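You operate a simulated robot arm through the tools that you are given. There is no shell and no other tool.

You run a simulated robot arm. Do the job below in one go: nothing can be reset, and whatever is moved stays where it is left.

TASK
Mix the red vial on slow till its colour is even.
Fine: in the mixer; switch it off before you put the vial back in its own well; leave the other vials unmixed. Where these are worked on the way, their far stop is far enough and under half their travel is too little: switch of the vial mixer.

It is judged by the outcome, as a careful person would: the job done as asked, and still so three seconds after it is handed in. It fails if anything else is knocked over, pushed out of place, dropped, spilled or broken.

THE ROBOT
A 6-joint arm with a two-finger gripper, fixed in place. Base frame: the origin is on the floor under the middle of its stand, x ahead of it, y to its left, z up. Readings come in cm, rad, newtons and seconds.
It reaches about 157.2 cm from its shoulder. Its first joint turns from -2.897 to 2.897 rad. Payload 2.45 kg.
The TCP is the grasp point between the finger pads, 2 cm short of the fingertips. In the tool frame z runs along the fingers and y along their closing line. The gripper opens to 14 cm; its body begins 16.8 cm behind the TCP.
Orientation is that of the tool frame in the base frame, as a unit quaternion [w, x, y, z]. With the fingers straight down and closing along the base's y, the tool's x points along the base's -x, its y along +y and its z along -z.

THE INTERFACE
- The arm moves only by the tool drive_tool. Its arguments are lists of equal length, an entry for each row: "angular": the turn, a rotation vector about the tool's x, y, z in units of 120 degrees (1.0 is 120 degrees), a list of three; "delta_pos": the shift along the tool's x, y, z in units of 300 mm (1.0 is 300 mm), a list of three; "fingers": the closure, from 0 (fully open) to 1 (shut). In form: {"angular": [[wx, wy, wz], ...], "delta_pos": [[tx, ty, tz], ...], "fingers": [fingers, ...]}. A call has 1 to 20 rows; each row is the pose to reach, as a shift and turn from the pose commanded when the call began, along the tool's axes at that moment. A call with a number of a shift or a turn outside -1 to 1 is refused whole. Rows are played at 5 a second. More than 5 cm and 0.15 rad between two rows, or a gripper value outside its range, and nothing of the call is played. Where a pose cannot be reached the arm comes as near as it can. A force on the tool above 40 N (or 10 N above the force at the start of the call, whichever is more), or a blocked arm, ends the call early, and 0.2 s more pass. The fingers move at their own pace (about 4.5 cm/s each) and stop on an object; they squeeze with about 22 N. The grip force told is the motor's: it shows also when the fingers shut on nothing. Time passes only in rows, and 0.2 s behind the last, so rows that repeat a pose let the fingers close. The reply holds the time, the measured pose of the TCP, the force on the tool along the base axes, the opening and the grip force, in the units named above and with some noise, with the torque about the TCP (base axes, N m) and any sound that the robot's microphone picked up.
- Cameras (640 x 400 px; columns grow to the right, rows downward): "scene" is fixed at [23.65, 64.98, 141.78]; the picture's right is [-0.35, -0.94, 0.00], its down [-0.47, 0.17, -0.87] and it looks along [0.81, -0.30, -0.50] (base axes); focal length 375 px, centre (320, 200). "wrist" rides on the gripper at [7.8, 1.1, -20.9] in the tool frame; the picture's right is [-0.14, 0.99, 0.00], its down [-0.92, -0.13, -0.37] and it looks along [-0.36, -0.05, 0.93] (tool axes); focal length 280 px, centre (320, 200). There is no depth. A picture from a camera that has moved, and an enlarged one, comes with that camera's place and axes in the base frame and with its lens. The place of the scene camera against the robot may be out by one fixed shift of up to 2.5 cm in any direction.
- snapshot(camera): a new picture of that camera. It takes no simulated time.
- close_up(camera, box): a new picture of the part [left, top, right, bottom] of that camera's present view, enlarged. It takes no simulated time.
- hand_in(): hands the job in; it is judged then, once.

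Places have to be worked out from the pictures, the camera data and where the tool is seen. Open the gripper and draw the arm clear of the work before you hand the job in, unless the task says otherwise.

The tools are called after "Request:" as a command line: name --argument value ..., lists and objects as JSON in quotes. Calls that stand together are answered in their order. drive_tool: Moves the arm, as the interface text tells. Its arguments: {"type":"object","properties":{"angular":{"type":"array","items":{"type":"array","items":{"type":"number"}}},"delta_pos":{"type":"array","items":{"type":"array","items":{"type":"number"}}},"fingers":{"type":"array","items":{"type":"number"}}},"required":["angular","delta_pos","fingers"]} The other tools are called the same way: snapshot (camera) takes a picture; close_up (camera, box) takes an enlarged picture of a part of a camera's view; hand_in () hands the job in.

At the start:

```text
time_s: 0.0
eef_pos: [80.59, 24.04, 119.26]
orientation: [0.0, 0.0, 1.0, 0.001]
wrist_force: [-0.3, 0.1, 0.2]
wrist_torque: [0.03, -0.01, 0.0]
grip_width: 14.01
grasp_force: 0.0
```

scene: 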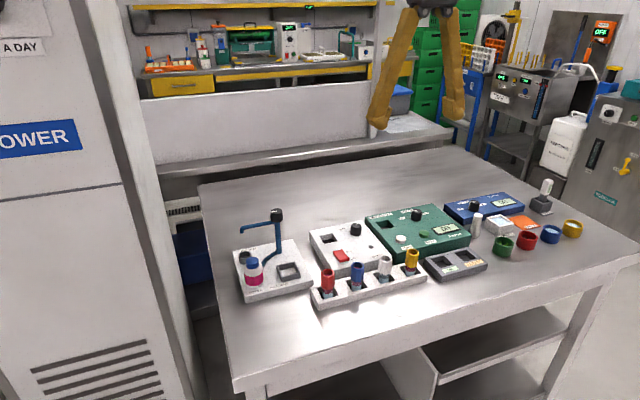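
wrist: 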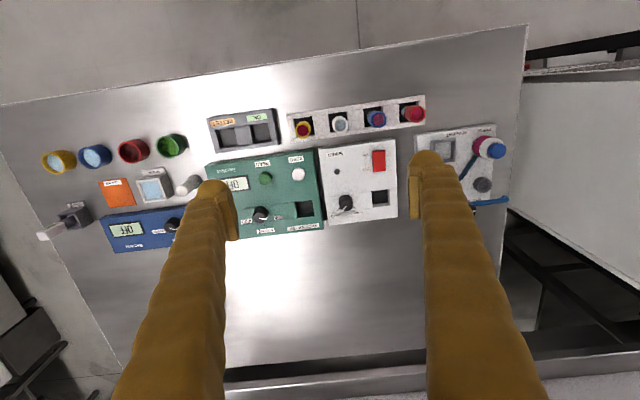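

I start by looking closely at the bench: the row of four vials, the white device with red switch, the green device, and so on.

Request:
close_up --camera "scene" --box '[220, 190, 420, 315]'

Request:
close_up --camera "scene" --box '[360, 170, 600, 320]'

Request:
close_up --camera "wrist" --box '[200, 80, 440, 230]'

Request:
close_up --camera "wrist" --box '[320, 80, 520, 205]'

```text
3.20 times, centred on (320, 252) of scene
camera zoom: at [23.65, 64.98, 141.78], right [-0.35, -0.94, 0.0], down [-0.47, 0.17, -0.87], along [0.81, -0.3, -0.5], focal length 1201 px, centre (320, 32)
```

zoom: 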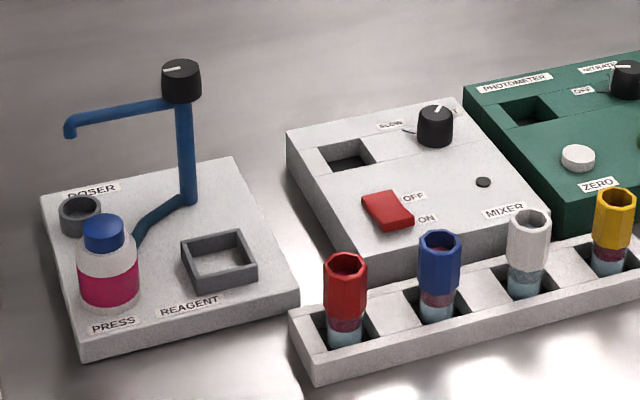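

```text
2.67 times, centred on (480, 245) of scene
camera zoom: at [23.65, 64.98, 141.78], right [-0.35, -0.94, 0.0], down [-0.47, 0.17, -0.87], along [0.81, -0.3, -0.5], focal length 1001 px, centre (-107, 80)
```

zoom: 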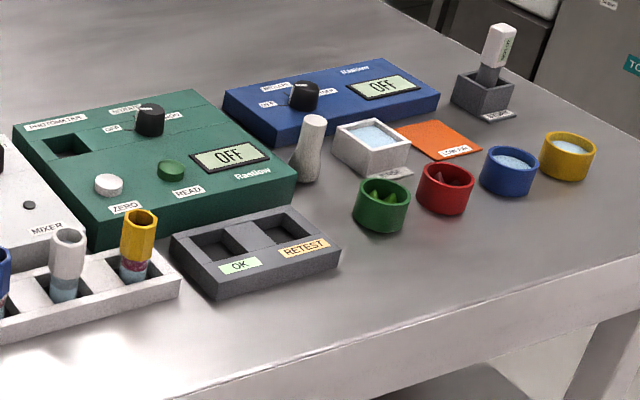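

```text
2.67 times, centred on (320, 155) of wrist
camera zoom: at [72.89, 25.02, 140.1], right [0.14, 0.99, 0.0], down [0.92, -0.13, 0.37], along [0.37, -0.05, -0.93], focal length 748 px, centre (320, 320)
```

zoom: 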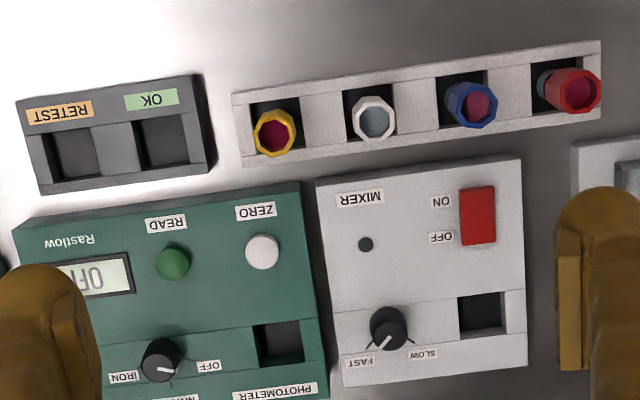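

```text
3.20 times, centred on (420, 142) of wrist
camera zoom: at [72.89, 25.02, 140.1], right [0.14, 0.99, 0.0], down [0.92, -0.13, 0.37], along [0.37, -0.05, -0.93], focal length 897 px, centre (0, 384)
```

zoom: 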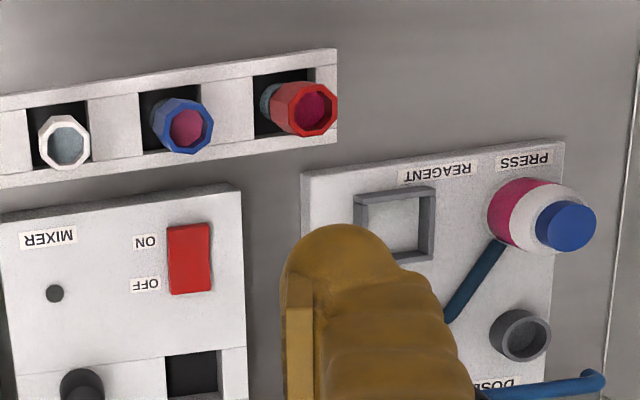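

The knob on the mixer points at FAST, the rocker is OFF, and the red vial is at the far-left end of the rack (about x 79, y 41, top z about 88). I move to a place above the mixer for a closer view, staying high.

Request:
drive_tool --angular '[[0, 0, 0], [0, 0, 0], [0, 0, 0], [0, 0, 0], [0, 0, 0]]' --delta_pos '[[-0.06, 0.047, 0.07], [-0.12, 0.093, 0.14], [-0.18, 0.14, 0.21], [-0.24, 0.187, 0.28], [-0.28, 0.233, 0.35]]' --fingers '[0, 0, 0, 0, 0]'

Request:
snapshot --camera "wrist"

Request:
snapshot --camera "scene"

```text
time_s: 1.2
eef_pos: [88.93, 31.22, 108.67]
orientation: [0.001, -0.001, 1.0, 0.001]
wrist_force: [-0.5, 0.9, 0.8]
wrist_torque: [0.03, -0.04, -0.02]
grip_width: 13.98
grasp_force: 0.0
```

```text
taken
camera wrist: at [81.24, 32.2, 129.64], right [0.14, 0.99, 0.0], down [0.92, -0.13, 0.37], along [0.37, -0.05, -0.93], focal length 280 px, centre (320, 200)
```

wrist: 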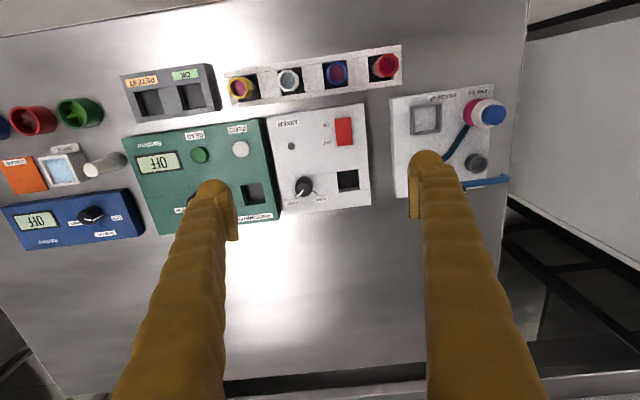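

```text
taken
```

scene: 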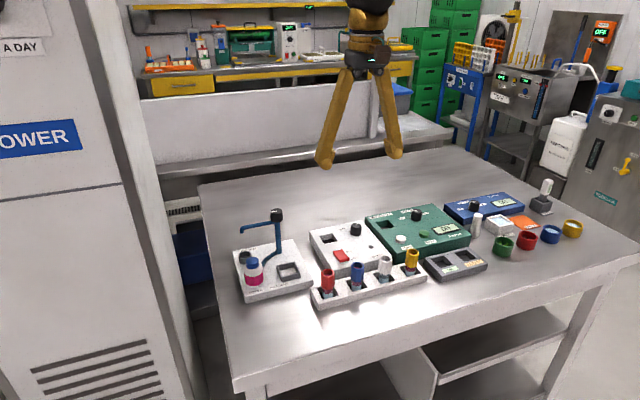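

The view is clear; I zoom in on the mixer, rack and doser from here to measure them.

Request:
close_up --camera "wrist" --box '[264, 100, 392, 180]'

Request:
close_up --camera "wrist" --box '[264, 140, 392, 220]'

Request:
close_up --camera "wrist" --box '[300, 30, 428, 110]'

Request:
close_up --camera "scene" --box '[300, 215, 428, 295]'

```text
5.00 times, centred on (328, 140) of wrist
camera zoom: at [81.24, 32.2, 129.64], right [0.14, 0.99, 0.0], down [0.92, -0.13, 0.37], along [0.37, -0.05, -0.93], focal length 1402 px, centre (280, 500)
```

zoom: 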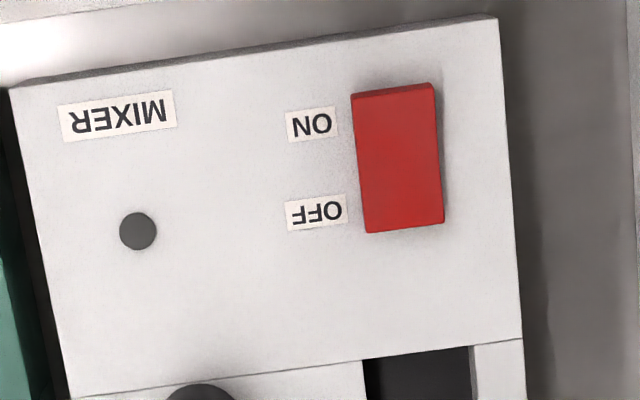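

```text
5.00 times, centred on (328, 180) of wrist
camera zoom: at [81.24, 32.2, 129.64], right [0.14, 0.99, 0.0], down [0.92, -0.13, 0.37], along [0.37, -0.05, -0.93], focal length 1402 px, centre (280, 300)
```

zoom: 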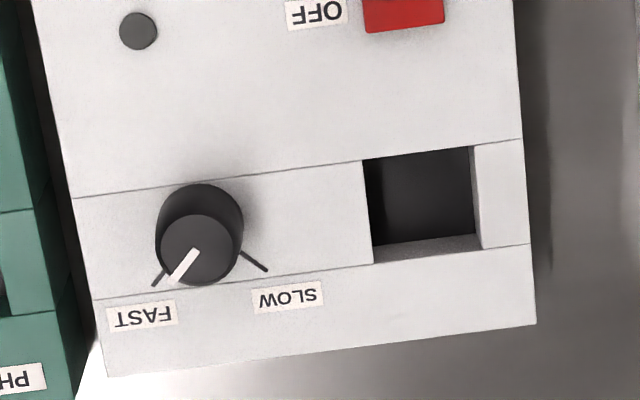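

```text
5.00 times, centred on (364, 70) of wrist
camera zoom: at [81.24, 32.2, 129.64], right [0.14, 0.99, 0.0], down [0.92, -0.13, 0.37], along [0.37, -0.05, -0.93], focal length 1402 px, centre (100, 850)
```

zoom: 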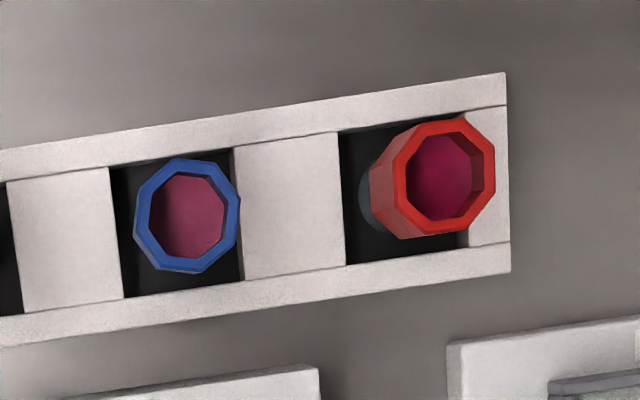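

```text
5.00 times, centred on (364, 255) of scene
camera zoom: at [23.65, 64.98, 141.78], right [-0.35, -0.94, 0.0], down [-0.47, 0.17, -0.87], along [0.81, -0.3, -0.5], focal length 1876 px, centre (100, -75)
```

zoom: 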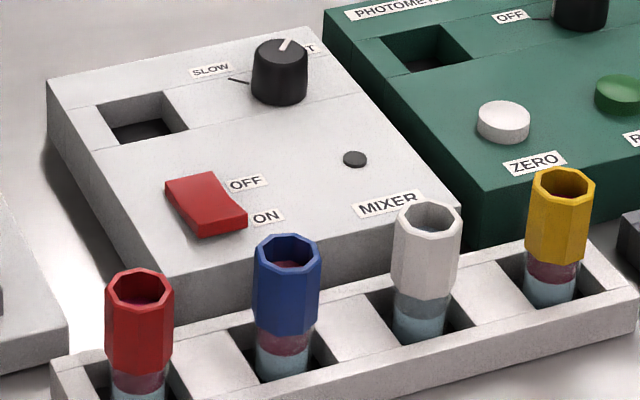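

Measured so far: mixer top at z about 83.2, knob axis about (96.0, 27.3), mixer well about (96.6, 35.0), rocker about (88.1, 35.1) with its ON end towards the robot, and red vial about (79.7, 42.0). The knob must turn from FAST to SLOW, so I move over the knob, still high, and narrow the fingers to about 5 cm.

Request:
drive_tool --angular '[[0, 0, 0], [0, 0, 0], [0, 0, 0], [0, 0, 0], [0, 0, 0], [0, 0, 0]]' --delta_pos '[[-0.06, -0.031, 0.09], [-0.12, -0.062, 0.18], [-0.18, -0.093, 0.27], [-0.233, -0.124, 0.34], [-0.233, -0.124, 0.34], [-0.233, -0.124, 0.34]]' --fingers '[0.64, 0.64, 0.64, 0.64, 0.64, 0.64]'

Request:
snapshot --camera "wrist"

Request:
snapshot --camera "scene"

```text
time_s: 2.6
eef_pos: [95.92, 27.39, 98.38]
orientation: [0.001, 0.0, 1.0, 0.002]
wrist_force: [0.5, -0.7, -1.4]
wrist_torque: [0.0, 0.01, 0.0]
grip_width: 5.05
grasp_force: 0.2
```

```text
taken
camera wrist: at [88.36, 28.38, 119.29], right [0.14, 0.99, 0.0], down [0.92, -0.13, 0.37], along [0.37, -0.05, -0.93], focal length 280 px, centre (320, 200)
```

wrist: 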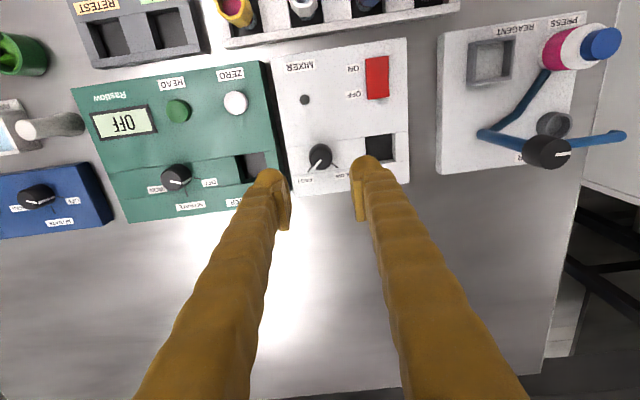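

```text
taken
```

scene: 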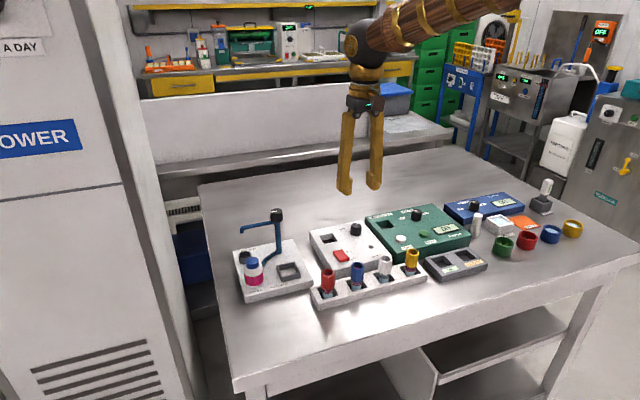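

I zoom in on the knob from here for a third measurement.

Request:
close_up --camera "wrist" --box '[272, 120, 400, 200]'

Request:
close_up --camera "scene" --box '[310, 140, 438, 220]'

```text
5.00 times, centred on (336, 160) of wrist
camera zoom: at [88.36, 28.38, 119.29], right [0.14, 0.99, 0.0], down [0.92, -0.13, 0.37], along [0.37, -0.05, -0.93], focal length 1402 px, centre (240, 400)
```

zoom: 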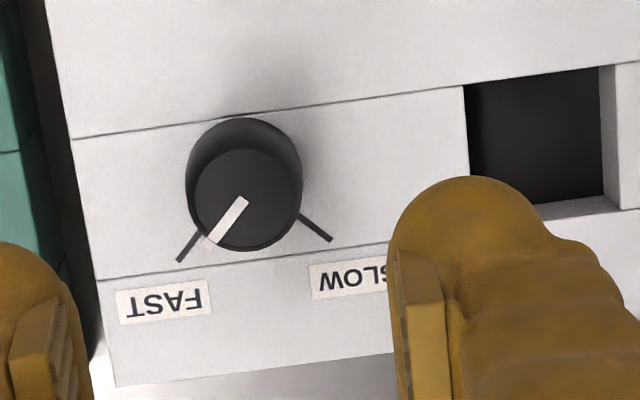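

```text
5.00 times, centred on (374, 180) of scene
camera zoom: at [23.65, 64.98, 141.78], right [-0.35, -0.94, 0.0], down [-0.47, 0.17, -0.87], along [0.81, -0.3, -0.5], focal length 1876 px, centre (50, 300)
```

zoom: 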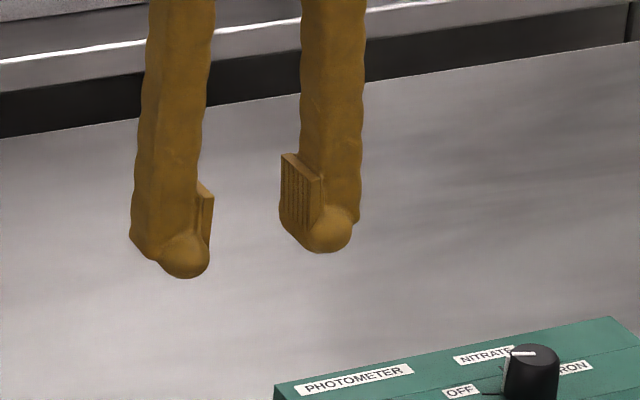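

The knob axis comes out at about (96.1, 27.45), top z about 86.9, diameter about 2.5 cm. I narrow the fingers to about 4 cm and descend in stages over it.

Request:
drive_tool --angular '[[0, 0, 0], [0, 0, 0], [0, 0, 0], [0, 0, 0]]' --delta_pos '[[-0.004, 0.0047, 0.1], [-0.004, 0.0047, 0.2], [-0.004, 0.0047, 0.27], [-0.004, 0.0047, 0.27]]' --fingers '[0.72, 0.72, 0.72, 0.72]'

Request:
snapshot --camera "wrist"

Request:
close_up --camera "wrist" --box '[256, 130, 384, 210]'

Request:
close_up --camera "scene" --box '[290, 180, 418, 260]'

```text
time_s: 3.6
eef_pos: [96.25, 27.51, 90.27]
orientation: [0.001, 0.0, 1.0, 0.001]
wrist_force: [0.2, -0.1, 0.5]
wrist_torque: [0.02, -0.04, -0.03]
grip_width: 3.9
grasp_force: 0.0
```

```text
taken
camera wrist: at [88.52, 28.49, 111.17], right [0.14, 0.99, 0.0], down [0.92, -0.13, 0.37], along [0.37, -0.05, -0.93], focal length 280 px, centre (320, 200)
```

wrist: 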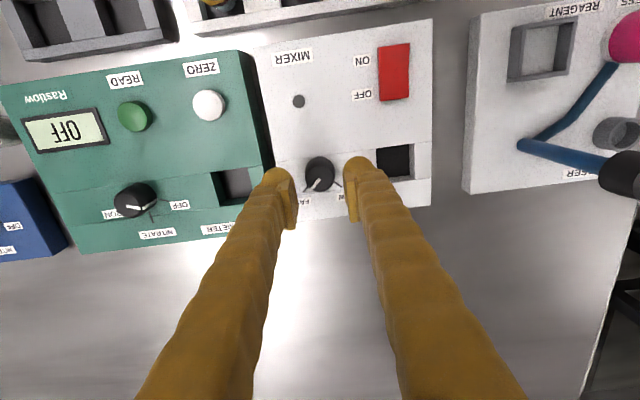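

```text
5.00 times, centred on (320, 170) of wrist
camera zoom: at [88.52, 28.49, 111.17], right [0.14, 0.99, 0.0], down [0.92, -0.13, 0.37], along [0.37, -0.05, -0.93], focal length 1402 px, centre (320, 350)
```

zoom: 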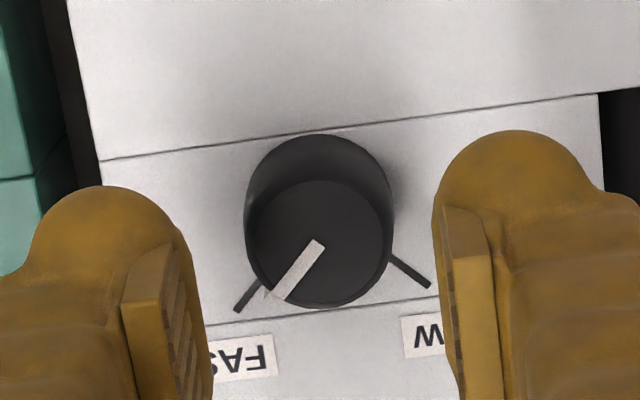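

```text
5.00 times, centred on (354, 220) of scene
camera zoom: at [23.65, 64.98, 141.78], right [-0.35, -0.94, 0.0], down [-0.47, 0.17, -0.87], along [0.81, -0.3, -0.5], focal length 1876 px, centre (150, 100)
```

zoom: 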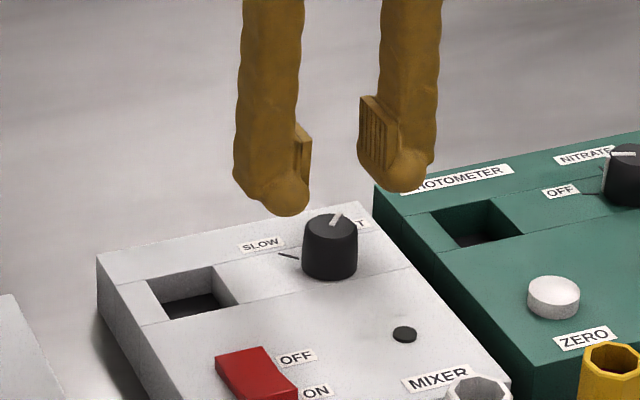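

The knob sits centred between the fingers (axis about (96.3, 27.5), top z about 86, panel z about 83.5). I lower the TCP to about 86.1 so the tips stay about 0.5 cm above the panel.

Request:
drive_tool --angular '[[0, 0, 0], [0, 0, 0], [0, 0, 0]]' --delta_pos '[[-0.002, 0, 0.07], [-0.002, 0, 0.137], [-0.002, 0, 0.137]]' --fingers '[0.72, 0.72, 0.72]'

Request:
close_up --camera "wrist" --box '[256, 130, 384, 210]'

Request:
close_up --camera "scene" --box '[290, 180, 418, 260]'

```text
time_s: 4.4
eef_pos: [96.33, 27.51, 86.33]
orientation: [0.001, -0.001, 1.0, 0.001]
wrist_force: [-0.2, -0.8, -0.6]
wrist_torque: [-0.01, 0.02, -0.03]
grip_width: 3.91
grasp_force: 0.1
```

```text
5.00 times, centred on (320, 170) of wrist
camera zoom: at [88.63, 28.5, 107.15], right [0.14, 0.99, 0.0], down [0.92, -0.13, 0.37], along [0.37, -0.05, -0.93], focal length 1402 px, centre (320, 350)
```

zoom: 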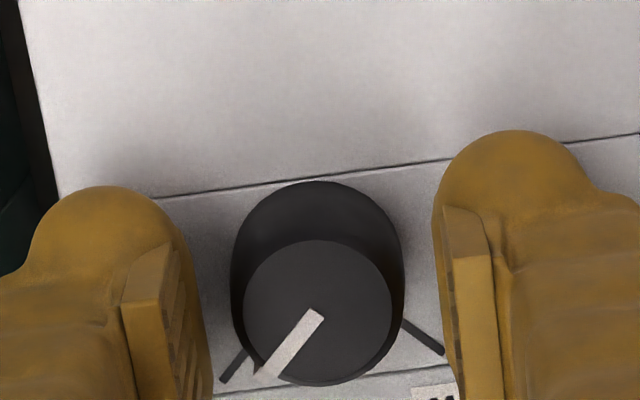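

```text
5.00 times, centred on (354, 220) of scene
camera zoom: at [23.65, 64.98, 141.78], right [-0.35, -0.94, 0.0], down [-0.47, 0.17, -0.87], along [0.81, -0.3, -0.5], focal length 1876 px, centre (150, 100)
```

zoom: 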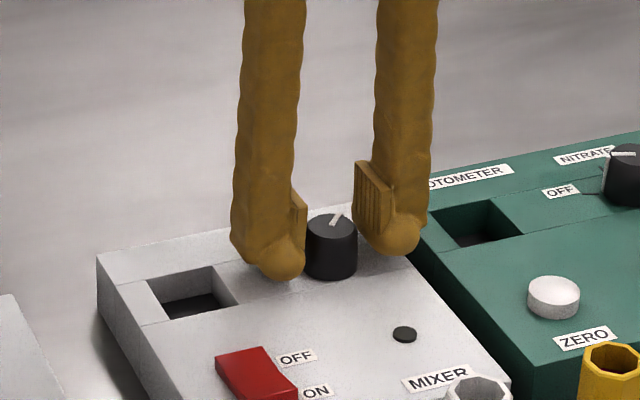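

The knob is centred within about 1 mm; its top is z 86.05, panel z about 83.0. I lower another 0.5 cm and close on the knob.

Request:
drive_tool --angular '[[0, 0, 0], [0, 0, 0], [0, 0, 0], [0, 0, 0], [0, 0, 0]]' --delta_pos '[[0, -0.003, 0.017], [0, -0.003, 0.017], [0, -0.003, 0.017], [0, -0.003, 0.017], [0, -0.003, 0.017]]' --fingers '[0.72, 0.72, 1, 1, 1]'

Request:
close_up --camera "wrist" --box '[256, 130, 384, 210]'

```text
time_s: 5.6
eef_pos: [96.36, 27.5, 85.75]
orientation: [0.001, -0.002, 1.0, 0.001]
wrist_force: [-1.3, 18.6, -4.3]
wrist_torque: [0.18, -0.02, -0.04]
grip_width: 2.75
grasp_force: 44.9
```

```text
5.00 times, centred on (320, 170) of wrist
camera zoom: at [88.63, 28.46, 106.66], right [0.14, 0.99, 0.0], down [0.92, -0.13, 0.37], along [0.37, -0.05, -0.93], focal length 1402 px, centre (320, 350)
```

zoom: 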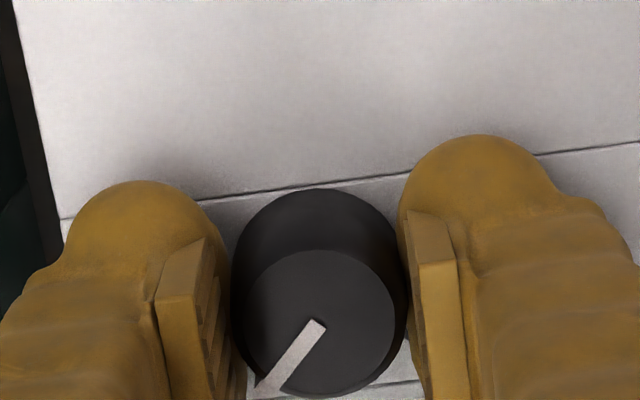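

Grip is on the knob (2.75 cm), but the tool feels +18.6 N along y, so I shift about 1 mm towards +y to centre and unload.

Request:
drive_tool --angular '[[0, 0, 0], [0, 0, 0]]' --delta_pos '[[0, 0.003, 0], [0, 0.003, 0]]' --fingers '[1, 1]'

```text
time_s: 6.2
eef_pos: [96.34, 27.55, 85.73]
orientation: [0.0, 0.0, 1.0, 0.001]
wrist_force: [11.9, 8.0, -6.0]
wrist_torque: [0.09, -0.2, -0.02]
grip_width: 2.75
grasp_force: 45.2
```

Y force dropped to 8 N; a little x load is showing, so I nudge a half millimetre in +x and +y.

Request:
drive_tool --angular '[[0, 0, 0], [0, 0, 0]]' --delta_pos '[[-0.002, 0.002, 0], [-0.002, 0.002, 0]]' --fingers '[1, 1]'

```text
time_s: 6.8
eef_pos: [96.31, 27.57, 85.67]
orientation: [-0.001, 0.0, 1.0, 0.0]
wrist_force: [19.4, -6.8, -4.9]
wrist_torque: [-0.07, -0.27, 0.0]
grip_width: 2.73
grasp_force: 44.8
```

I hold still for a moment to see whether the x load is a drift.

Request:
drive_tool --angular '[[0, 0, 0], [0, 0, 0]]' --delta_pos '[[0, 0, 0], [0, 0, 0]]' --fingers '[1, 1]'

```text
time_s: 7.4
eef_pos: [96.26, 27.57, 85.7]
orientation: [0.002, 0.0, 1.0, 0.0]
wrist_force: [23.1, -16.8, -4.8]
wrist_torque: [-0.19, -0.33, 0.02]
grip_width: 2.73
grasp_force: 44.3
```

The load is a slow build-up from a small position error, so I command a small correction (+x 0.8 mm, −y 0.6 mm) and hold.

Request:
drive_tool --angular '[[0, 0, 0], [0, 0, 0], [0, 0, 0]]' --delta_pos '[[-0.0027, -0.002, 0], [-0.0027, -0.002, 0], [-0.0027, -0.002, 0]]' --fingers '[1, 1, 1]'

```text
time_s: 8.2
eef_pos: [96.28, 27.58, 85.85]
orientation: [0.0, 0.0, 1.0, 0.0]
wrist_force: [13.7, -19.3, -3.6]
wrist_torque: [-0.23, -0.12, 0.02]
grip_width: 2.75
grasp_force: 45.0
```

X load is falling; y needs more −y correction. I continue with the same kind of small step.

Request:
drive_tool --angular '[[0, 0, 0], [0, 0, 0], [0, 0, 0]]' --delta_pos '[[-0.0017, -0.003, 0], [-0.0017, -0.003, 0], [-0.0017, -0.003, 0]]' --fingers '[1, 1, 1]'

```text
time_s: 9.0
eef_pos: [96.22, 27.46, 85.76]
orientation: [0.0, 0.0, 1.0, 0.001]
wrist_force: [-4.1, -7.6, -5.5]
wrist_torque: [-0.03, 0.12, -0.02]
grip_width: 2.76
grasp_force: 44.9
```

Loads are now small. I turn the knob by +84° about the vertical (towards SLOW) in steps of about 8°.

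Request:
drive_tool --angular '[[0, 0, -0.06], [0, 0, -0.12], [0, 0, -0.18], [0, 0, -0.24], [0, 0, -0.3], [0, 0, -0.36]]' --delta_pos '[[0, 0, 0], [0, 0, 0], [0, 0, 0], [0, 0, 0], [0, 0, 0], [0, 0, 0]]' --fingers '[1, 1, 1, 1, 1, 1]'

Request:
close_up --camera "wrist" --box '[256, 130, 384, 210]'

Request:
close_up --camera "scene" --box '[290, 180, 418, 260]'

```text
time_s: 10.3
eef_pos: [96.29, 27.56, 85.74]
orientation: [0.001, -0.322, 0.947, 0.001]
wrist_force: [-2.6, 4.0, -0.7]
wrist_torque: [0.03, -0.03, -0.03]
grip_width: 2.73
grasp_force: 45.1
stopped in row 6: the force on the tool passed its limit at 42 N (the readings are from after the stop); the commanded pose is now the measured one
```

```text
5.00 times, centred on (320, 170) of wrist
camera zoom: at [89.57, 23.58, 106.68], right [-0.5, 0.87, 0.0], down [0.81, 0.46, 0.37], along [0.32, 0.18, -0.93], focal length 1402 px, centre (320, 350)
```

zoom: 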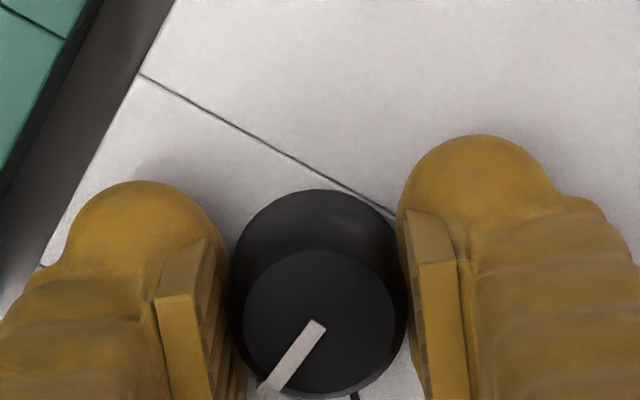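

```text
5.00 times, centred on (354, 220) of scene
camera zoom: at [23.65, 64.98, 141.78], right [-0.35, -0.94, 0.0], down [-0.47, 0.17, -0.87], along [0.81, -0.3, -0.5], focal length 1876 px, centre (150, 100)
```

zoom: 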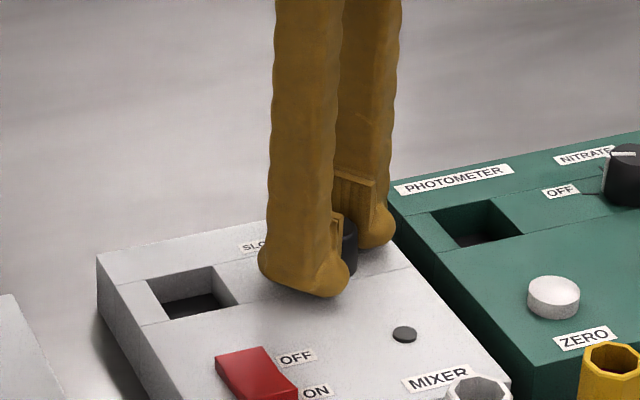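

The knob turned about 38° with the gripper, then the lateral load hit the limit; the loads are released now. I continue in short sections.

Request:
drive_tool --angular '[[0, 0, -0.05], [0, 0, -0.1], [0, 0, -0.15]]' --delta_pos '[[0, 0, 0], [0, 0, 0], [0, 0, 0]]' --fingers '[1, 1, 1]'

```text
time_s: 11.1
eef_pos: [96.19, 27.65, 85.78]
orientation: [0.001, -0.467, 0.884, 0.001]
wrist_force: [3.8, 18.1, -0.7]
wrist_torque: [-0.02, 0.03, -0.01]
grip_width: 2.74
grasp_force: 44.8
```

Now at about 56° turned; I add a small +y relief and continue by another 18°.

Request:
drive_tool --angular '[[0, 0, -0.05], [0, 0, -0.1], [0, 0, -0.15]]' --delta_pos '[[-0.0017, 0.0011, 0], [-0.0017, 0.0011, 0], [-0.0017, 0.0011, 0]]' --fingers '[1, 1, 1]'

Request:
close_up --camera "wrist" --box '[256, 130, 384, 210]'

```text
time_s: 11.9
eef_pos: [96.26, 27.68, 85.84]
orientation: [0.001, -0.6, 0.8, 0.001]
wrist_force: [-19.1, 8.0, 6.9]
wrist_torque: [-0.17, 0.32, -0.01]
grip_width: 2.75
grasp_force: 45.0
```

```text
5.00 times, centred on (320, 170) of wrist
camera zoom: at [93.12, 20.34, 106.68], right [-0.91, 0.41, 0.0], down [0.38, 0.85, 0.37], along [0.15, 0.34, -0.93], focal length 1402 px, centre (320, 350)
```

zoom: 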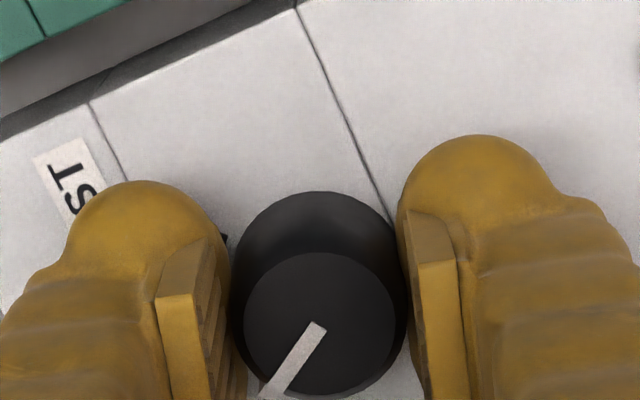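

Turned 74° so far (pointer about +29°, SLOW mark at about +42–45°). I relieve the −x load and turn about 15° more.

Request:
drive_tool --angular '[[0, 0, -0.045], [0, 0, -0.09], [0, 0, -0.13], [0, 0, -0.13]]' --delta_pos '[[0.0006, 0.0019, 0], [0.0006, 0.0019, 0], [0.0006, 0.0019, 0], [0.0006, 0.0019, 0]]' --fingers '[1, 1, 1, 1]'

Request:
snapshot --camera "wrist"

Request:
close_up --camera "scene" --box '[290, 180, 418, 260]'

```text
time_s: 13.1
eef_pos: [96.04, 27.75, 85.78]
orientation: [0.0, -0.703, 0.711, 0.001]
wrist_force: [-6.6, -1.3, 5.9]
wrist_torque: [0.05, 0.09, -0.38]
grip_width: 2.75
grasp_force: 45.1
stopped in row 4: the force on the tool passed its limit at 40 N (the readings are from after the stop); the commanded pose is now the measured one
```

```text
taken
camera wrist: at [95.14, 19.79, 106.67], right [-0.99, 0.15, 0.0], down [0.14, 0.92, 0.37], along [0.05, 0.37, -0.93], focal length 280 px, centre (320, 200)
```

wrist: 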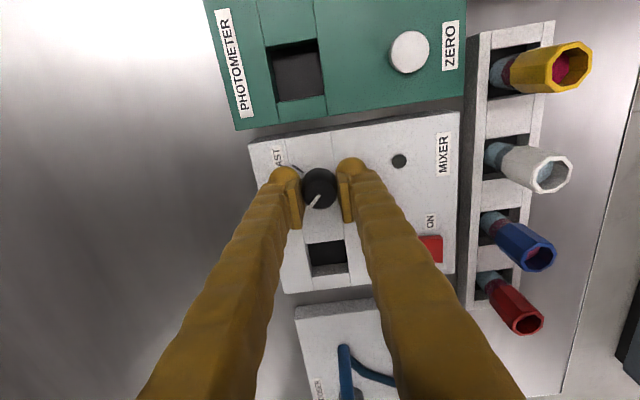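

```text
5.00 times, centred on (354, 220) of scene
camera zoom: at [23.65, 64.98, 141.78], right [-0.35, -0.94, 0.0], down [-0.47, 0.17, -0.87], along [0.81, -0.3, -0.5], focal length 1876 px, centre (150, 100)
```

zoom: 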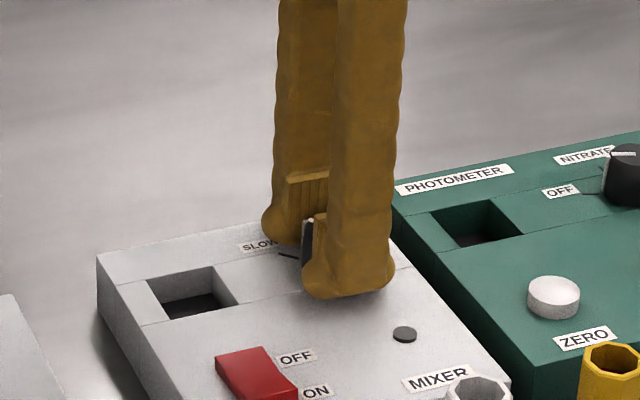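

A torque of −0.38 N m about the vertical suggests the knob has come to its end stop at 89°. I check the pointer against the SLOW mark.

Request:
close_up --camera "wrist" --box '[272, 150, 384, 220]'

Request:
close_up --camera "scene" --box '[330, 210, 394, 250]'

```text
5.71 times, centred on (328, 185) of wrist
camera zoom: at [95.14, 19.79, 106.67], right [-0.99, 0.15, 0.0], down [0.14, 0.92, 0.37], along [0.05, 0.37, -0.93], focal length 1602 px, centre (274, 286)
```

zoom: 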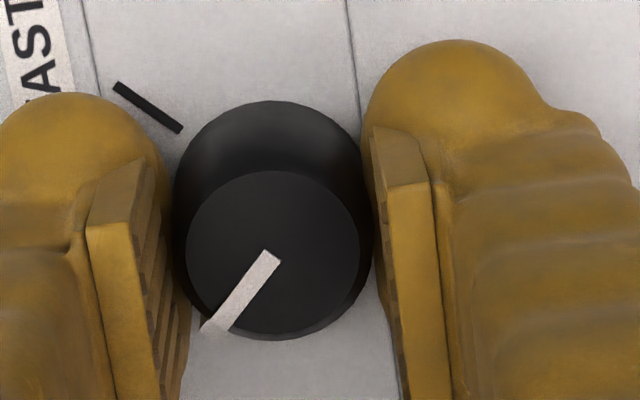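

```text
10.00 times, centred on (362, 230) of scene
camera zoom: at [23.65, 64.98, 141.78], right [-0.35, -0.94, 0.0], down [-0.47, 0.17, -0.87], along [0.81, -0.3, -0.5], focal length 3753 px, centre (-100, -100)
```

zoom: 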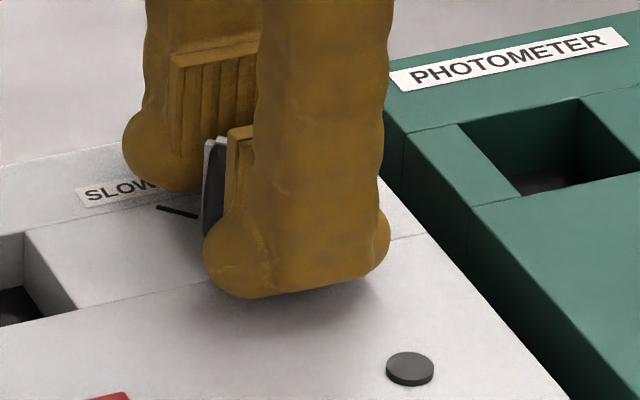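

The pointer now points to +x/+y, towards the SLOW label. I release and lift straight up, then verify.

Request:
drive_tool --angular '[[0, 0, 0], [0, 0, 0], [0, 0, 0], [0, 0, 0], [0, 0, 0], [0, 0, 0]]' --delta_pos '[[0, 0, 0], [0, 0, 0], [0, 0, -0.06], [0, 0, -0.2], [0, 0, -0.35], [0, 0, -0.42]]' --fingers '[0.7, 0.7, 0.7, 0.7, 0.7, 0.7]'

Request:
snapshot --camera "wrist"

Request:
close_up --camera "wrist" --box '[256, 130, 416, 230]'

Request:
close_up --camera "scene" --box '[300, 215, 428, 295]'

```text
time_s: 14.5
eef_pos: [96.12, 27.62, 98.33]
orientation: [0.0, -0.703, 0.711, 0.002]
wrist_force: [0.2, -0.1, 0.6]
wrist_torque: [0.02, 0.0, 0.0]
grip_width: 4.21
grasp_force: 0.0
```

```text
taken
camera wrist: at [95.13, 19.77, 119.2], right [-0.99, 0.15, 0.0], down [0.14, 0.92, 0.37], along [0.05, 0.37, -0.93], focal length 280 px, centre (320, 200)
```

wrist: 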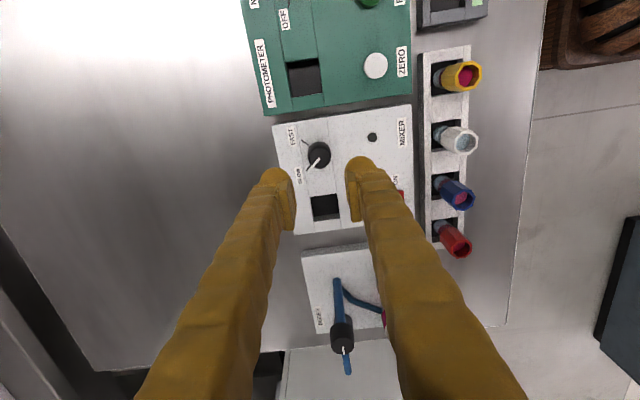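

```text
4.00 times, centred on (336, 180) of wrist
camera zoom: at [95.13, 19.77, 119.2], right [-0.99, 0.15, 0.0], down [0.14, 0.92, 0.37], along [0.05, 0.37, -0.93], focal length 1122 px, centre (256, 280)
```

zoom: 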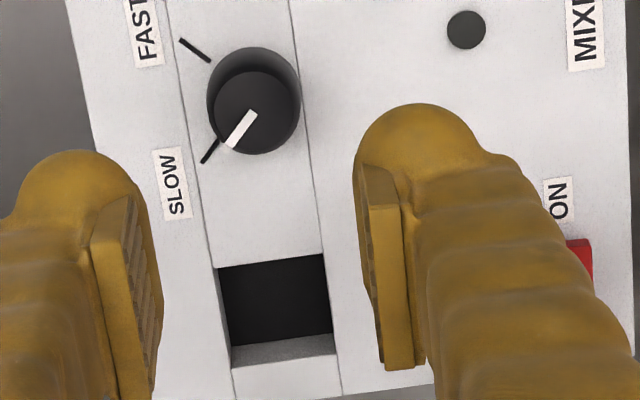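

```text
5.00 times, centred on (364, 255) of scene
camera zoom: at [23.65, 64.98, 141.78], right [-0.35, -0.94, 0.0], down [-0.47, 0.17, -0.87], along [0.81, -0.3, -0.5], focal length 1876 px, centre (100, -75)
```

zoom: 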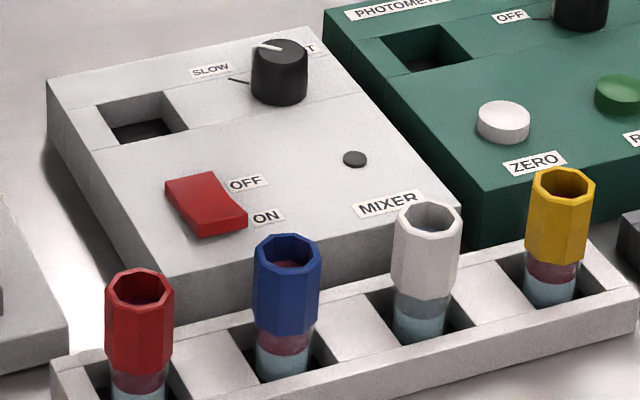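

The knob now points exactly at SLOW. Next I carry the open gripper (fingers now closing along x, which clears the neighbouring vials) to above the red vial at about (79.7, 41.9).

Request:
drive_tool --angular '[[0, 0, 0], [0, 0, 0], [0, 0, 0], [0, 0, -0.0054], [0, 0, -0.0054], [0, 0, -0.0054]]' --delta_pos '[[-0.094, 0.11, 0], [-0.188, 0.22, 0], [-0.282, 0.33, 0], [-0.376, 0.44, 0], [-0.47, 0.552, 0], [-0.47, 0.552, 0]]' --fingers '[0.64, 0.64, 0.64, 0.64, 0.64, 0.64]'

Request:
snapshot --camera "wrist"

Request:
close_up --camera "wrist" --box '[256, 110, 416, 210]'

Request:
snapshot --camera "scene"

```text
time_s: 15.9
eef_pos: [79.7, 42.03, 98.48]
orientation: [0.0, -0.707, 0.707, 0.001]
wrist_force: [0.9, -0.1, 0.3]
wrist_torque: [0.02, 0.01, -0.05]
grip_width: 5.04
grasp_force: 0.1
```

```text
taken
camera wrist: at [78.8, 34.12, 119.37], right [-0.99, 0.14, 0.0], down [0.13, 0.92, 0.37], along [0.05, 0.37, -0.93], focal length 280 px, centre (320, 200)
```

wrist: 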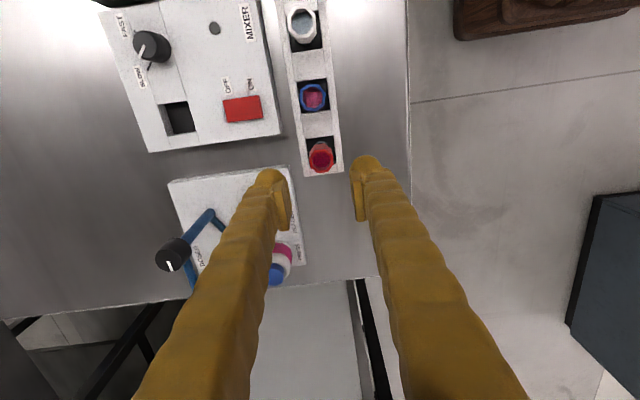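

```text
4.00 times, centred on (336, 160) of wrist
camera zoom: at [78.8, 34.12, 119.37], right [-0.99, 0.14, 0.0], down [0.13, 0.92, 0.37], along [0.05, 0.37, -0.93], focal length 1122 px, centre (256, 360)
```

zoom: 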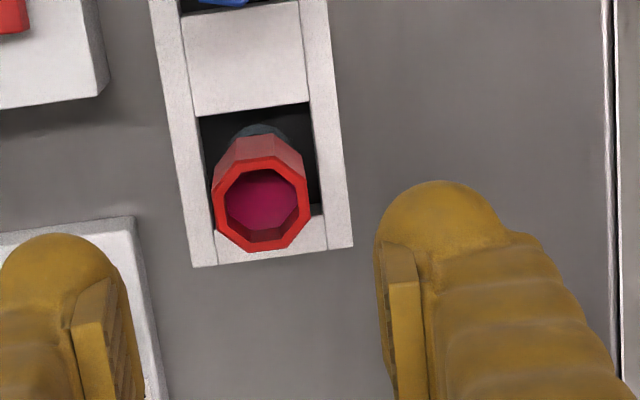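

```text
taken
```

scene: 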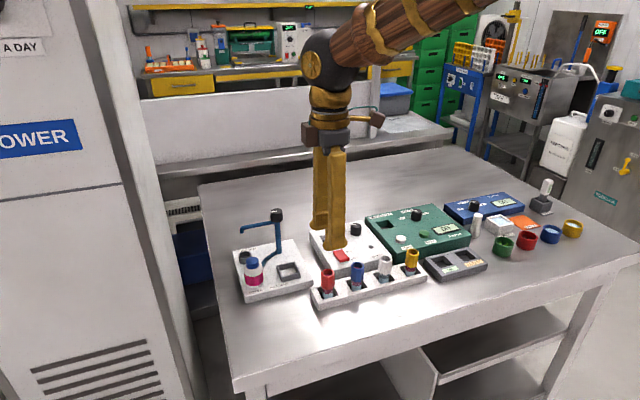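

The red vial top centre comes out at (79.70, 41.84, 87.7). I descend to just above it and check the alignment.

Request:
drive_tool --angular '[[0, 0, 0], [0, 0, 0], [0, 0, 0]]' --delta_pos '[[0.005, 0, 0.12], [0.005, 0, 0.26], [0.005, 0, 0.26]]' --fingers '[0.64, 0.64, 0.64]'

Request:
close_up --camera "wrist" --box '[240, 120, 400, 220]'

Request:
close_up --camera "scene" --box '[270, 220, 398, 300]'

```text
time_s: 16.7
eef_pos: [79.57, 41.93, 90.52]
orientation: [0.0, -0.707, 0.708, 0.001]
wrist_force: [-0.4, -0.2, 0.0]
wrist_torque: [0.0, -0.02, -0.03]
grip_width: 5.05
grasp_force: 0.1
```

```text
4.00 times, centred on (320, 170) of wrist
camera zoom: at [78.61, 34.07, 111.46], right [-0.99, 0.14, 0.0], down [0.13, 0.92, 0.37], along [0.05, 0.37, -0.93], focal length 1122 px, centre (320, 320)
```

zoom: 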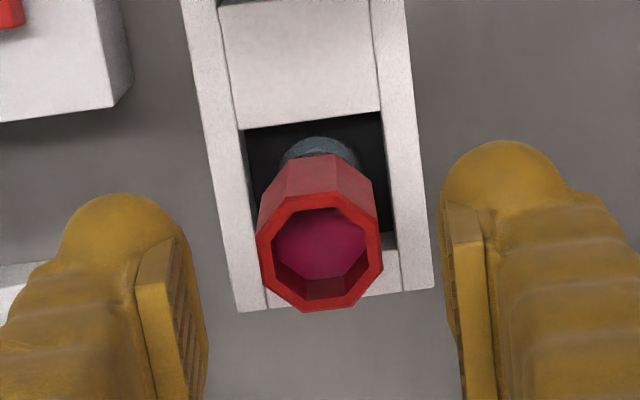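

```text
5.00 times, centred on (334, 260) of scene
camera zoom: at [23.65, 64.98, 141.78], right [-0.35, -0.94, 0.0], down [-0.47, 0.17, -0.87], along [0.81, -0.3, -0.5], focal length 1876 px, centre (250, -100)
```

zoom: 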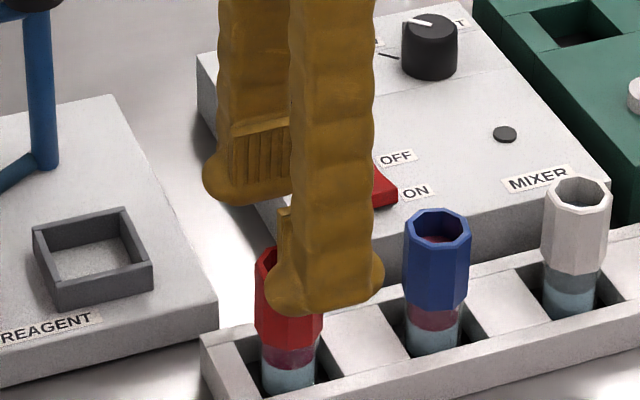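

The vial is centred between the fingers within 1 mm. I lower to TCP z about 86.3 and then close on its red collar.

Request:
drive_tool --angular '[[0, 0, 0], [0, 0, 0], [0, 0, 0]]' --delta_pos '[[0, 0, 0.07], [0, 0, 0.142], [0, 0, 0.142]]' --fingers '[0.64, 0.64, 0.64]'

Request:
close_up --camera "wrist" --box '[240, 120, 400, 220]'

Request:
close_up --camera "scene" --box '[270, 220, 398, 300]'

```text
time_s: 17.5
eef_pos: [79.59, 42.07, 86.27]
orientation: [0.001, -0.706, 0.708, 0.002]
wrist_force: [0.0, -0.3, -0.2]
wrist_torque: [0.01, 0.0, -0.01]
grip_width: 5.04
grasp_force: 0.1
```

```text
4.00 times, centred on (320, 170) of wrist
camera zoom: at [78.68, 34.04, 107.13], right [-0.99, 0.14, 0.0], down [0.13, 0.92, 0.37], along [0.05, 0.37, -0.93], focal length 1122 px, centre (320, 320)
```

zoom: 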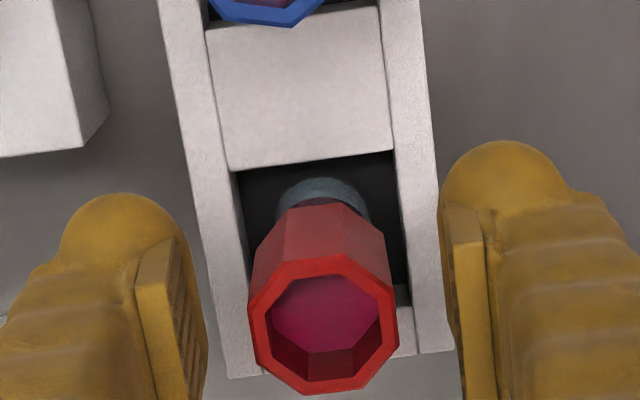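

```text
5.00 times, centred on (334, 260) of scene
camera zoom: at [23.65, 64.98, 141.78], right [-0.35, -0.94, 0.0], down [-0.47, 0.17, -0.87], along [0.81, -0.3, -0.5], focal length 1876 px, centre (250, -100)
```

zoom: 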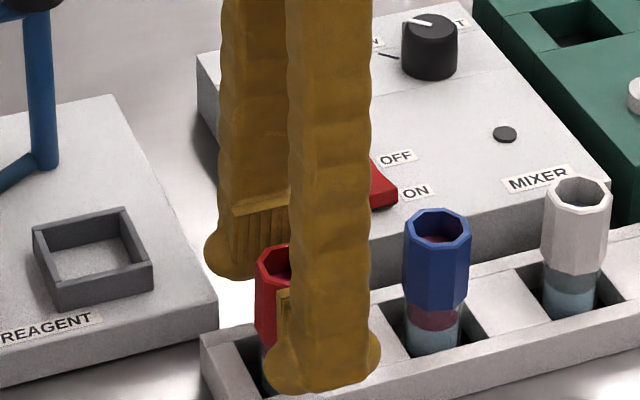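

Everything is aligned; closing on the collar.

Request:
drive_tool --angular '[[0, 0, 0], [0, 0, 0], [0, 0, 0], [0, 0, 0]]' --delta_pos '[[0, 0, 0], [0, 0, 0], [0, 0, 0], [0, 0, 0]]' --fingers '[0.8, 1, 1, 1]'

Request:
close_up --camera "wrist" --box '[240, 120, 400, 220]'

```text
time_s: 18.5
eef_pos: [79.53, 42.02, 86.26]
orientation: [0.0, -0.706, 0.708, 0.001]
wrist_force: [0.4, -0.1, 0.9]
wrist_torque: [0.02, -0.01, -0.01]
grip_width: 2.69
grasp_force: 21.6
```

```text
4.00 times, centred on (320, 170) of wrist
camera zoom: at [78.68, 34.04, 107.13], right [-0.99, 0.14, 0.0], down [0.13, 0.92, 0.37], along [0.05, 0.37, -0.93], focal length 1122 px, centre (320, 320)
```

zoom: 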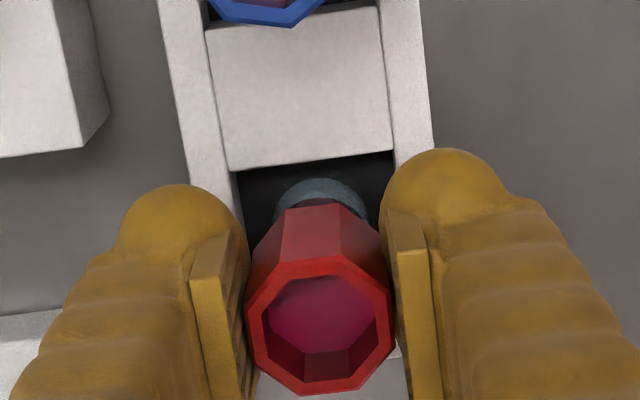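

The collar is held at 2.69 cm. I lift straight up by 9 cm and check that the vial comes along upright.

Request:
drive_tool --angular '[[0, 0, 0], [0, 0, 0], [0, 0, 0], [0, 0, 0], [0, 0, 0], [0, 0, 0]]' --delta_pos '[[0, 0, -0.03], [0, 0, -0.09], [0, 0, -0.16], [0, 0, -0.23], [0, 0, -0.3], [0, 0, -0.3]]' --fingers '[1, 1, 1, 1, 1, 1]'

Request:
snapshot --camera "wrist"

Request:
close_up --camera "scene" --box '[270, 200, 430, 300]'

```text
time_s: 19.9
eef_pos: [79.73, 41.62, 95.3]
orientation: [0.0, -0.706, 0.708, 0.001]
wrist_force: [0.0, 0.6, -1.2]
wrist_torque: [-0.03, 0.01, 0.02]
grip_width: 2.68
grasp_force: 22.0
```

```text
taken
camera wrist: at [78.89, 33.78, 116.16], right [-0.99, 0.14, 0.0], down [0.13, 0.92, 0.37], along [0.05, 0.37, -0.93], focal length 280 px, centre (320, 200)
```

wrist: 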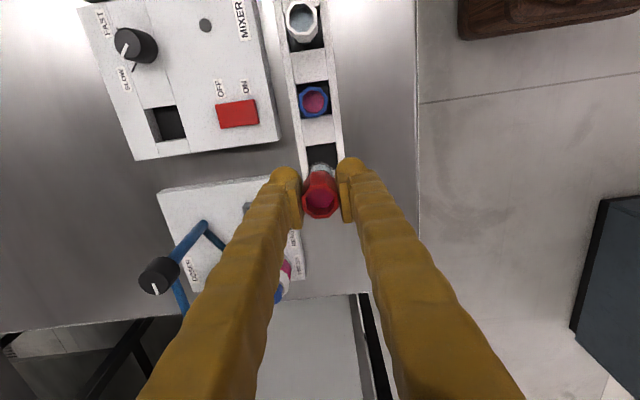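

```text
4.00 times, centred on (350, 250) of scene
camera zoom: at [23.65, 64.98, 141.78], right [-0.35, -0.94, 0.0], down [-0.47, 0.17, -0.87], along [0.81, -0.3, -0.5], focal length 1501 px, centre (200, 0)
```

zoom: 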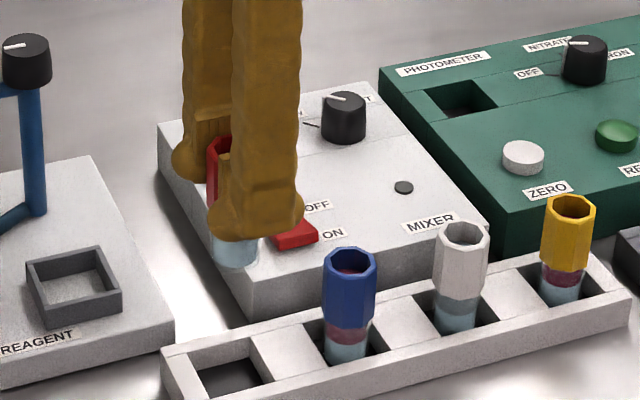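

The vial hangs straight and clear of the rack, and its well is free. I carry it level to above the mixer well (about (96.65, 35.1)), keeping the height.

Request:
drive_tool --angular '[[0, 0, 0], [0, 0, 0], [0, 0, 0], [0, 0, 0], [0, 0, 0], [0, 0, 0], [0, 0, 0], [0, 0, 0]]' --delta_pos '[[0.02, -0.05, 0], [0.055, -0.143, 0], [0.098, -0.255, 0], [0.141, -0.367, 0], [0.184, -0.479, 0], [0.205, -0.535, 0], [0.2134, -0.5555, 0], [0.2134, -0.5555, 0]]' --fingers '[1, 1, 1, 1, 1, 1, 1, 1]'

Request:
snapshot --camera "wrist"

Request:
close_up --camera "wrist" --box '[256, 130, 384, 210]'

Request:
close_up --camera "scene" --box '[270, 180, 430, 280]'

```text
time_s: 21.7
eef_pos: [96.56, 35.39, 95.25]
orientation: [0.0, -0.706, 0.708, 0.001]
wrist_force: [0.4, -0.6, -0.1]
wrist_torque: [0.04, -0.03, -0.03]
grip_width: 2.7
grasp_force: 21.9
```

```text
taken
camera wrist: at [95.64, 27.49, 116.2], right [-0.99, 0.14, 0.0], down [0.13, 0.92, 0.37], along [0.05, 0.37, -0.93], focal length 280 px, centre (320, 200)
```

wrist: 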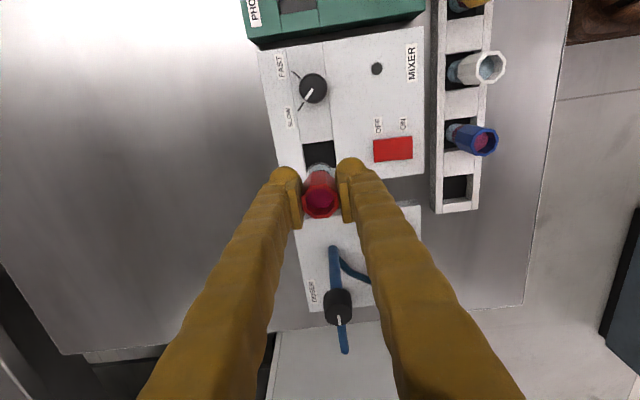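

```text
5.00 times, centred on (320, 170) of wrist
camera zoom: at [95.64, 27.49, 116.2], right [-0.99, 0.14, 0.0], down [0.13, 0.92, 0.37], along [0.05, 0.37, -0.93], focal length 1402 px, centre (320, 350)
```

zoom: 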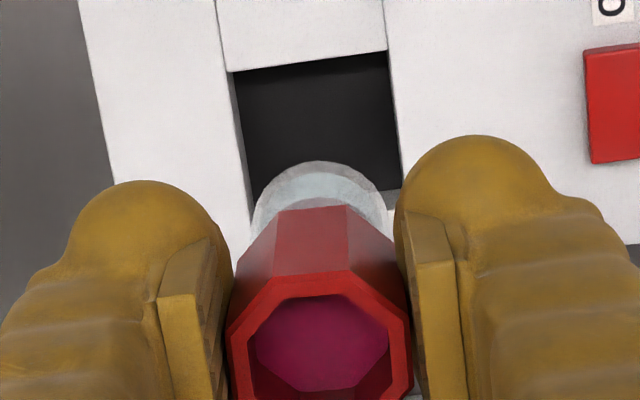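

```text
4.00 times, centred on (350, 230) of scene
camera zoom: at [23.65, 64.98, 141.78], right [-0.35, -0.94, 0.0], down [-0.47, 0.17, -0.87], along [0.81, -0.3, -0.5], focal length 1501 px, centre (200, 80)
```

zoom: 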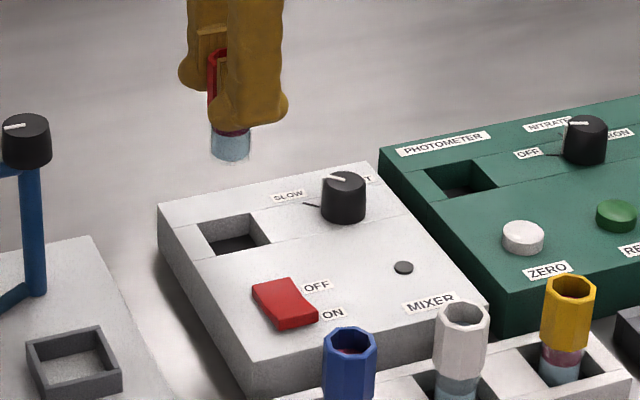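

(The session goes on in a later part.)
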